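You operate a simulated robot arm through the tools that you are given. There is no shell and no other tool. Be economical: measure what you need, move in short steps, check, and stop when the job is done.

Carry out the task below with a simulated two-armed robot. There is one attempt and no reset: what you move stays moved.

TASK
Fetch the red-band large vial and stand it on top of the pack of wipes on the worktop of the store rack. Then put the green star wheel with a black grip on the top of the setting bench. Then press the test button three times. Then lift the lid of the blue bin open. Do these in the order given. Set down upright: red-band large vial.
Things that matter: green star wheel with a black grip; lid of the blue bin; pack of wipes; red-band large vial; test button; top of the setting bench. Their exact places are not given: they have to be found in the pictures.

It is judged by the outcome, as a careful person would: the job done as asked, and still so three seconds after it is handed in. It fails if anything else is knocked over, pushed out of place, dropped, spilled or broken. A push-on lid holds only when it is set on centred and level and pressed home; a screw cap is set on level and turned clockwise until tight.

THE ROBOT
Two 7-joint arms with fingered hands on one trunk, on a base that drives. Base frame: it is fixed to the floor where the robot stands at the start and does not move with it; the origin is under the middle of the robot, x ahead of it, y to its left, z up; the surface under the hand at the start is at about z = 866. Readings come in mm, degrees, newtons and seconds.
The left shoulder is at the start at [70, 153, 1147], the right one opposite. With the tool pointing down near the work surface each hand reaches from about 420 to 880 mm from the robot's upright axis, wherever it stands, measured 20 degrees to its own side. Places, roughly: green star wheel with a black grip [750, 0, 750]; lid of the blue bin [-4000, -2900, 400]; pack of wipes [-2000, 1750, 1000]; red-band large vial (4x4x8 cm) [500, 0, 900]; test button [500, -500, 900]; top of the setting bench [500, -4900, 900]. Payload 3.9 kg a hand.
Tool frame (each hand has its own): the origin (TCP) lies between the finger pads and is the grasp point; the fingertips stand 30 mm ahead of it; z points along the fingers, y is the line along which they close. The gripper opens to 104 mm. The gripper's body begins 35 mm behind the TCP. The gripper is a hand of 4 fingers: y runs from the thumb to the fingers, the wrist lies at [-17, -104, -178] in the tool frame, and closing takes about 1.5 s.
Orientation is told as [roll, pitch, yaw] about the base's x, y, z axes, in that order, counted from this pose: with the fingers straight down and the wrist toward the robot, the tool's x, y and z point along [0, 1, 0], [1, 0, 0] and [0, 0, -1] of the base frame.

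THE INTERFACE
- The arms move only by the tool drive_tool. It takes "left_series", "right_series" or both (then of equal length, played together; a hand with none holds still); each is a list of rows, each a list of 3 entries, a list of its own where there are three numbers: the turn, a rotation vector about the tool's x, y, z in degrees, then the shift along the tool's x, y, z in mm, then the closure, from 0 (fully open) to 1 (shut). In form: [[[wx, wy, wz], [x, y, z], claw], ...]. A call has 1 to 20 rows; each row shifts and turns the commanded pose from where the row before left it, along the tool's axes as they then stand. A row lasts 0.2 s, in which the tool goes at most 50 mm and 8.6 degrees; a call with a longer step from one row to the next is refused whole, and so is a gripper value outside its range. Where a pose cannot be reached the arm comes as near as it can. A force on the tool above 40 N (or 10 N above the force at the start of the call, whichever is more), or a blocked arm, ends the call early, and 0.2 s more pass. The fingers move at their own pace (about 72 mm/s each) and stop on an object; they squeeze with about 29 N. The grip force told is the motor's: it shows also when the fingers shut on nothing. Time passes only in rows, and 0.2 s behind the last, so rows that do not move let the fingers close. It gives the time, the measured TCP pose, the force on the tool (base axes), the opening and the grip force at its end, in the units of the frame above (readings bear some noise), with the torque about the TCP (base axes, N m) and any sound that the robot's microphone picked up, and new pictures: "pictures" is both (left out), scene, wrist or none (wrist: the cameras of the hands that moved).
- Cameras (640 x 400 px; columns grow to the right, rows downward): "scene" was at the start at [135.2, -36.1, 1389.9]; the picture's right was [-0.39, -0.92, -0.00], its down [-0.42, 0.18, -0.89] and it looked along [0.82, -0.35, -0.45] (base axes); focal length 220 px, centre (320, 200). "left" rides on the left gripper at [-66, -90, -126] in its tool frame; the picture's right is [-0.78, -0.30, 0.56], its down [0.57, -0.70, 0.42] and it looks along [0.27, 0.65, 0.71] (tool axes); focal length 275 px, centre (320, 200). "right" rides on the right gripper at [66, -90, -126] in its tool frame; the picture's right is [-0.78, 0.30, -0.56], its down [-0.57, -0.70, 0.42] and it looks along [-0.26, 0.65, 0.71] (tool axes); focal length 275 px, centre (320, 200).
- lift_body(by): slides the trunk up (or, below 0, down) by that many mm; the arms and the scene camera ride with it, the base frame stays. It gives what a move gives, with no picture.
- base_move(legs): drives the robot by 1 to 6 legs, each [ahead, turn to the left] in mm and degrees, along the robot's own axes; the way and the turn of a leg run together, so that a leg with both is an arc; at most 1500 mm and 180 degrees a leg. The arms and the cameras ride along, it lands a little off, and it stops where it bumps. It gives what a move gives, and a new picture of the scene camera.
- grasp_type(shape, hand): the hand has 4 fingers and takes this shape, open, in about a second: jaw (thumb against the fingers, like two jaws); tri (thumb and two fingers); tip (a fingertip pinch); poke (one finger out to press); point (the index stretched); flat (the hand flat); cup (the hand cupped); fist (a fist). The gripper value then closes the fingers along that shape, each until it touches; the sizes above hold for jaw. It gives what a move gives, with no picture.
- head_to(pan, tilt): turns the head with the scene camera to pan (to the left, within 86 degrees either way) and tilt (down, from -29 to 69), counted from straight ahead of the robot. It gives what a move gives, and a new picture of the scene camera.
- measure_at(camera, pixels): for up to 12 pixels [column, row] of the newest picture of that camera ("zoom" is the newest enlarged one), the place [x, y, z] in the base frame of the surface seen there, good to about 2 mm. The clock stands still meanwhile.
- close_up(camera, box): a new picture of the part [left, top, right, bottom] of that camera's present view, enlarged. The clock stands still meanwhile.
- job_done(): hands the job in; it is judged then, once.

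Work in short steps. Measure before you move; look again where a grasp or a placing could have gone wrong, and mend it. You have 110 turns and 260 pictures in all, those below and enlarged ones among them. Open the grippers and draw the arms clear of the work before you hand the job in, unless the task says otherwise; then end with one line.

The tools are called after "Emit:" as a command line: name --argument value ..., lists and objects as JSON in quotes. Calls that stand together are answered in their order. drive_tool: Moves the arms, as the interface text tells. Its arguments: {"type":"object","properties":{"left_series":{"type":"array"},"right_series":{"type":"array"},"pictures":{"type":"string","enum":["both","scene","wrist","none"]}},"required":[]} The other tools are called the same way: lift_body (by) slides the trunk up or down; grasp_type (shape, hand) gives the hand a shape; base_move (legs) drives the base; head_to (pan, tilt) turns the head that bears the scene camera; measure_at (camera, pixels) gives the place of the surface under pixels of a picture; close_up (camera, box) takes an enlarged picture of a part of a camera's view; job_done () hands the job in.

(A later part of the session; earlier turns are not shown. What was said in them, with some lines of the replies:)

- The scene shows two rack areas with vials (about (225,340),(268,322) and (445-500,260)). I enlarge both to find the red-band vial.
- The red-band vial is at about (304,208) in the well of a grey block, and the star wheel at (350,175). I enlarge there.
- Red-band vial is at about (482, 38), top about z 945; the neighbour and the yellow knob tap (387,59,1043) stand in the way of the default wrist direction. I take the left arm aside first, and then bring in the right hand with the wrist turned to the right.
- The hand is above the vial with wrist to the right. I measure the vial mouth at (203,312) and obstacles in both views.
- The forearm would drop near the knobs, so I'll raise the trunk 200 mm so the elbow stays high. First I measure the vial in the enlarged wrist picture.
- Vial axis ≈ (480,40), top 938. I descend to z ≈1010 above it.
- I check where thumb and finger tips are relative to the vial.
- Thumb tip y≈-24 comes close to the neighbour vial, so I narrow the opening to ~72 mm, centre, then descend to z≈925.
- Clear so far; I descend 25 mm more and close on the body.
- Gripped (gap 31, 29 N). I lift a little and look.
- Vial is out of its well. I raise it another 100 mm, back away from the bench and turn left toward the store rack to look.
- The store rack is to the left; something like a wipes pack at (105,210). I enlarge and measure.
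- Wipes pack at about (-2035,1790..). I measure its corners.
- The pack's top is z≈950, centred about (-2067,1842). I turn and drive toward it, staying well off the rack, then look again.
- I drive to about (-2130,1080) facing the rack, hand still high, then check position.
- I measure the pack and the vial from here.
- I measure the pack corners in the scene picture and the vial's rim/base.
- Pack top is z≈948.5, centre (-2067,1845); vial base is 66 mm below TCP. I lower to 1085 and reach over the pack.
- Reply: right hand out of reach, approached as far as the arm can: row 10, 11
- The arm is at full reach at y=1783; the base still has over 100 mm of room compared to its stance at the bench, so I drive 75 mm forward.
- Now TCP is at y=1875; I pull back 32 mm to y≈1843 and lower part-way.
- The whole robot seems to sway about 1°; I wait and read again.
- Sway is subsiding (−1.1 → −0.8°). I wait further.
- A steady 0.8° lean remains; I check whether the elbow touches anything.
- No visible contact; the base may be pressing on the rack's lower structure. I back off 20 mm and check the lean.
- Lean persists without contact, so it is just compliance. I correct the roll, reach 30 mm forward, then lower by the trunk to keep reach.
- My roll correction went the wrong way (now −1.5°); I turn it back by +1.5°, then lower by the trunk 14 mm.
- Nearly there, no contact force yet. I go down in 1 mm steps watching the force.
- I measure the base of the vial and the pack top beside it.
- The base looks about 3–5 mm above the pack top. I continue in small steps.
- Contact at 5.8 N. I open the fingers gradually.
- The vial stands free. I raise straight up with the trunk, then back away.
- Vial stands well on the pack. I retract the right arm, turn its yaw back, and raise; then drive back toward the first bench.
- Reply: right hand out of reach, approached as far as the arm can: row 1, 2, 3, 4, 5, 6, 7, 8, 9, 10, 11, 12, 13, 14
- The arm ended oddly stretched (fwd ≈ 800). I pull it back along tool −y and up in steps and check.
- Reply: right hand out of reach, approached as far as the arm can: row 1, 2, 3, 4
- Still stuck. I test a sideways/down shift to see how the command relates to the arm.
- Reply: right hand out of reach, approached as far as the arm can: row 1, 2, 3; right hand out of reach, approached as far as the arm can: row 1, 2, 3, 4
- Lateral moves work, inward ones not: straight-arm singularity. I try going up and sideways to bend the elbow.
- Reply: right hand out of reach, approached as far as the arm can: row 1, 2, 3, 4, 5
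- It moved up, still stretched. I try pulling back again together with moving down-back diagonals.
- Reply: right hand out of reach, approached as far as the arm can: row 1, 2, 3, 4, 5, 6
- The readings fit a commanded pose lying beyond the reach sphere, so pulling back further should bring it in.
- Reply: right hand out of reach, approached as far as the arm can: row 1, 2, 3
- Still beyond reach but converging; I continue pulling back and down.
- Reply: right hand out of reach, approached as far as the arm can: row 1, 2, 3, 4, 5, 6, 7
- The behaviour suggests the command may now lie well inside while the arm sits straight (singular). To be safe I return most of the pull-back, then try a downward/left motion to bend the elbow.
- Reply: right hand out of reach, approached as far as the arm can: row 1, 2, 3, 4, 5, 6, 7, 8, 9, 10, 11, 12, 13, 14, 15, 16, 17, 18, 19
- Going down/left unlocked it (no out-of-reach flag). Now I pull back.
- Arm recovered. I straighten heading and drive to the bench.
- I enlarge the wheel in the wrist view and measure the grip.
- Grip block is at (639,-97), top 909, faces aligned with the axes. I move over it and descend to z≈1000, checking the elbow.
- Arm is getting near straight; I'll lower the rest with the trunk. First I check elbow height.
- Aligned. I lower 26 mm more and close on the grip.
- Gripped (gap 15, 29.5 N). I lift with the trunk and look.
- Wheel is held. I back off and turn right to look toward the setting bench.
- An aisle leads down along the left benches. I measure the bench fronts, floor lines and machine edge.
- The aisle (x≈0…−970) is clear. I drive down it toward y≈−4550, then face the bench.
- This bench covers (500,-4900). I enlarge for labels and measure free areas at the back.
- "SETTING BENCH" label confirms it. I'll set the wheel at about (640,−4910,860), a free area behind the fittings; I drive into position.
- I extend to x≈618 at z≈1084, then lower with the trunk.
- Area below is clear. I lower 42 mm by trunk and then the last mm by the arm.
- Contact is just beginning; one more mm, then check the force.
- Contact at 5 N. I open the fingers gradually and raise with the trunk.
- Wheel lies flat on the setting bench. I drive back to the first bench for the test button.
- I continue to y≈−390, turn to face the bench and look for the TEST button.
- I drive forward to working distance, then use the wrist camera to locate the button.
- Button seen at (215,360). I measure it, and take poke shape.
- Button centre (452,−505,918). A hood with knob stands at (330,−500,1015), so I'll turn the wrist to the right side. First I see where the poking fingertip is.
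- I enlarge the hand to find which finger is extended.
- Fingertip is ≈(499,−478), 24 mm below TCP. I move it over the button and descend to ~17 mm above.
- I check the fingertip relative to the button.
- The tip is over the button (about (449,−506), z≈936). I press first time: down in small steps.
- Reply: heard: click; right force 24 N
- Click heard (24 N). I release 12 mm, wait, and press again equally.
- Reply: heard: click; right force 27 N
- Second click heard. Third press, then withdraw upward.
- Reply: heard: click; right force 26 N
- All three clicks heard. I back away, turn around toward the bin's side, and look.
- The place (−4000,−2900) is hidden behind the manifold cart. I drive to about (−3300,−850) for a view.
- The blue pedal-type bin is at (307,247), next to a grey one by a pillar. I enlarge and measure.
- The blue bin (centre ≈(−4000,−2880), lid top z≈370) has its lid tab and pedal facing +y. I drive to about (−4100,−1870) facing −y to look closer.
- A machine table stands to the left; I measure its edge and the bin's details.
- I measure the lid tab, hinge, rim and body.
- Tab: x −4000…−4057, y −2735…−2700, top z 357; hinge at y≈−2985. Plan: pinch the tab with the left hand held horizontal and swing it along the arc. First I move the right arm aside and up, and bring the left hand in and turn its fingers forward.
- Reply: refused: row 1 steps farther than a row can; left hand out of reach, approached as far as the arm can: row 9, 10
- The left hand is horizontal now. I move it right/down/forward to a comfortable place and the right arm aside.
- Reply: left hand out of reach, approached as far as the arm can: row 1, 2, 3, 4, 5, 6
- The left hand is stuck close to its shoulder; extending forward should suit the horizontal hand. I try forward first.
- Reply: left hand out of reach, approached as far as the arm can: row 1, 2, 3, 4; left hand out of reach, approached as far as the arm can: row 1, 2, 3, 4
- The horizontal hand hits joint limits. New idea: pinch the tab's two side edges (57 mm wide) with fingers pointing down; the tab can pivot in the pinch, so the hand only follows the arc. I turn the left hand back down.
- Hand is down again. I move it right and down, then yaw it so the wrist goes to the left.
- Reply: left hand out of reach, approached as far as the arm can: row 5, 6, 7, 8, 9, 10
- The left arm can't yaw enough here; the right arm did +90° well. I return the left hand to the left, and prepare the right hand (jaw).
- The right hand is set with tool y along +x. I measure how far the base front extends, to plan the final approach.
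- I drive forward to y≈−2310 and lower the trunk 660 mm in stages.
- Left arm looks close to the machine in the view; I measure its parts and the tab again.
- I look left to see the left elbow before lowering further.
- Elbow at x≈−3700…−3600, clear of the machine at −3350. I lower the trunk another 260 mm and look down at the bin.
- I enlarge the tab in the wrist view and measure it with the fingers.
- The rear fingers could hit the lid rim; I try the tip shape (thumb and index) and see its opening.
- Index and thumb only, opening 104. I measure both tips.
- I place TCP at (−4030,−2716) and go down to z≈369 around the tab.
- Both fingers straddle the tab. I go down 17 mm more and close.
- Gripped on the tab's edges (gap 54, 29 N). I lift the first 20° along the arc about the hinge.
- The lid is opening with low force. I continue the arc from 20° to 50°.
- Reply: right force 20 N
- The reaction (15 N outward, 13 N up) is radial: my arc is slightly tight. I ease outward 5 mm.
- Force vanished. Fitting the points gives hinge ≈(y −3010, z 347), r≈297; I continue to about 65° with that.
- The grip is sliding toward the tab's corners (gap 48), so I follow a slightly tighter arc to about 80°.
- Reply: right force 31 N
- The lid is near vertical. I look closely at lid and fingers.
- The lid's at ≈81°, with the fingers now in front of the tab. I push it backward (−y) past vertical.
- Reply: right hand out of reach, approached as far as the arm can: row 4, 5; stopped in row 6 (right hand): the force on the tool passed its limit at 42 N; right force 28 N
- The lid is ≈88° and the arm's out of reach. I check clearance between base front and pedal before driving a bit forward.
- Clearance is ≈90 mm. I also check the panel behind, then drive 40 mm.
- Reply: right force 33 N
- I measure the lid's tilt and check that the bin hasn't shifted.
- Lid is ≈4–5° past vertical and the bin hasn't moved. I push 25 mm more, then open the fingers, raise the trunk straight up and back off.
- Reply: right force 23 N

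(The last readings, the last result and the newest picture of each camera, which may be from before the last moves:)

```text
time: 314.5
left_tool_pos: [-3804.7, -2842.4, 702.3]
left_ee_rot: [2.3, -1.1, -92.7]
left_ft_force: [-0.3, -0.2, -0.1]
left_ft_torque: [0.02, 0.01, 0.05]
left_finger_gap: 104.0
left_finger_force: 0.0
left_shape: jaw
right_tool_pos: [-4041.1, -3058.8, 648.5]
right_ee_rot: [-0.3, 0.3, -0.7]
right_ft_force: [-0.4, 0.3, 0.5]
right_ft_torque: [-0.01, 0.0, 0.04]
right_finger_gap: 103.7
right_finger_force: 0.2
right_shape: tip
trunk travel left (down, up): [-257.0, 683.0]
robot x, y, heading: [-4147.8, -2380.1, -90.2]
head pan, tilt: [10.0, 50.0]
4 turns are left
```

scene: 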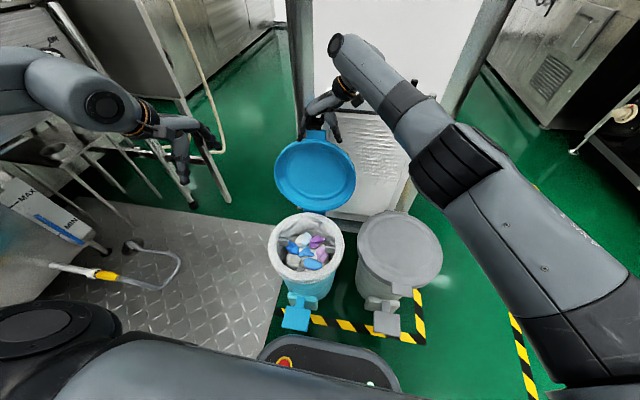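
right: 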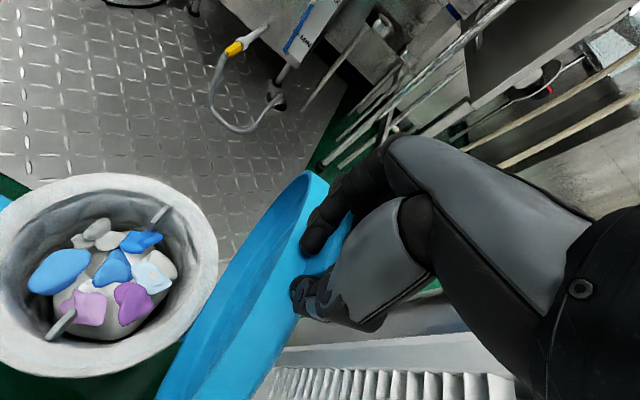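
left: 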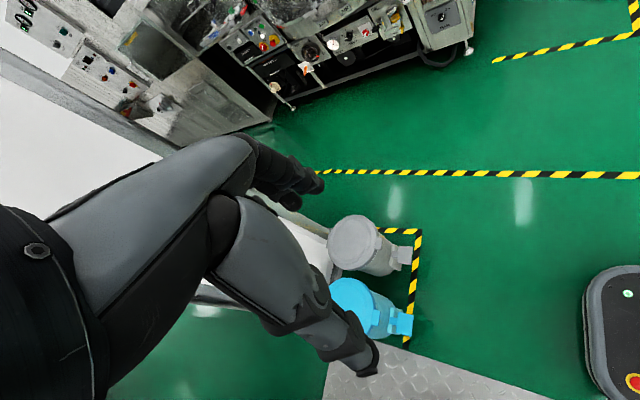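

Fingers open with no force and the lid stays. I raise straight up and back off, then look.

Emit:
lift_body --by 180

Emit:
base_move --legs '[[-250, 0]]'

Emit:
close_up --camera "scene" --box '[220, 100, 420, 330]'

```text
time: 316.5
left_tool_pos: [-3804.9, -2843.0, 881.2]
left_ee_rot: [2.4, -1.0, -92.6]
left_ft_force: [-0.4, 0.9, 0.2]
left_ft_torque: [0.0, -0.02, 0.01]
left_finger_gap: 103.9
left_finger_force: 0.0
left_shape: jaw
right_tool_pos: [-4042.4, -3058.2, 828.1]
right_ee_rot: [-0.4, 0.3, -0.7]
right_ft_force: [-0.5, -0.6, 0.6]
right_ft_torque: [0.0, 0.01, 0.01]
right_finger_gap: 103.7
right_finger_force: 0.1
right_shape: tip
trunk travel left (down, up): [-437.0, 503.0]
robot x, y, heading: [-4151.1, -2380.3, -90.1]
head pan, tilt: [10.0, 50.0]
```

```text
time: 318.3
left_tool_pos: [-3802.7, -2598.8, 882.5]
left_ee_rot: [2.4, -1.1, -92.6]
left_ft_force: [0.0, 0.5, 0.2]
left_ft_torque: [0.0, 0.01, -0.01]
left_finger_gap: 104.0
left_finger_force: 0.1
left_shape: jaw
right_tool_pos: [-4039.2, -2815.3, 828.9]
right_ee_rot: [-0.4, 0.3, -0.6]
right_ft_force: [-0.2, 0.0, 0.4]
right_ft_torque: [-0.02, -0.01, -0.01]
right_finger_gap: 103.8
right_finger_force: 0.0
right_shape: tip
trunk travel left (down, up): [-437.0, 503.0]
robot x, y, heading: [-4151.5, -2135.0, -90.3]
head pan, tilt: [10.0, 50.0]
```

scene: 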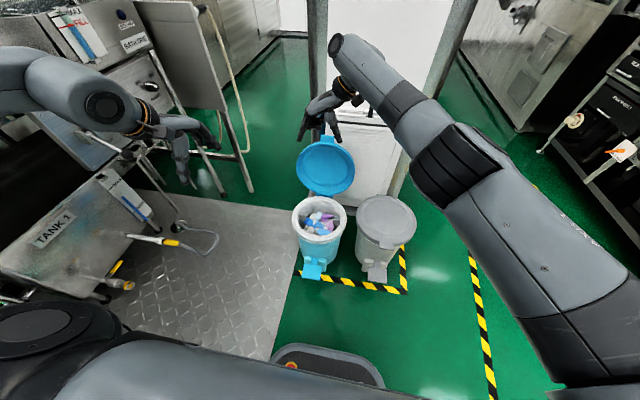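

```text
1.74 times, centred on (320, 215) of scene
3 turns are left
```

zoom: 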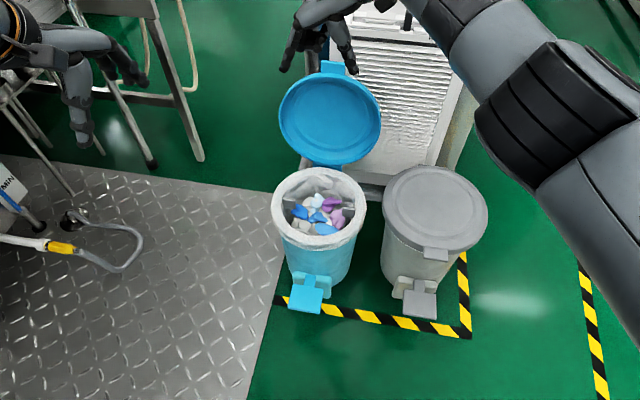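

The lid stays open by itself, and both hands are free. I back off a little farther to be clear.

Emit:
base_move --legs '[[-300, 0]]'

```text
time: 320.4
left_tool_pos: [-3803.1, -2292.6, 882.7]
left_ee_rot: [2.4, -1.0, -92.8]
left_ft_force: [0.4, 0.1, 0.7]
left_ft_torque: [0.0, 0.01, 0.01]
left_finger_gap: 103.9
left_finger_force: 0.0
left_shape: jaw
right_tool_pos: [-4040.1, -2507.2, 829.0]
right_ee_rot: [-0.4, 0.3, -0.8]
right_ft_force: [0.4, 0.0, 0.4]
right_ft_torque: [0.01, 0.03, 0.03]
right_finger_gap: 103.9
right_finger_force: 0.0
right_shape: tip
trunk travel left (down, up): [-437.0, 503.0]
robot x, y, heading: [-4147.7, -1828.6, -90.3]
head pan, tilt: [10.0, 50.0]
2 turns are left
```

scene: 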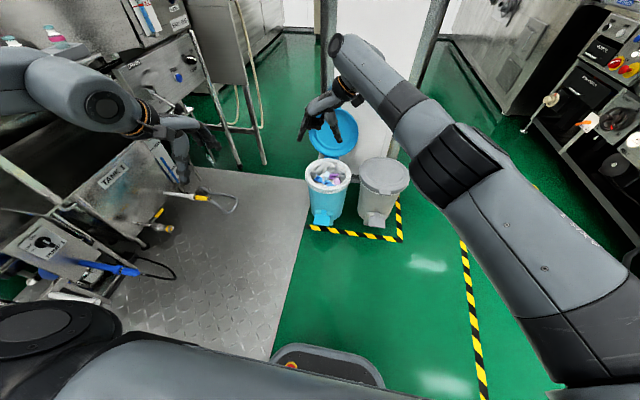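

The bin lid is still open, the arms are clear and the grippers are open, so I hand the job in.

Emit:
job_done

```text
The job is handed in.
```

All four steps were done in the order given: the red-band vial stands upright on the pack of wipes, the green star wheel lies on the setting bench, the test button was pressed three times (three clicks heard), and the blue bin's lid stands open by itself.
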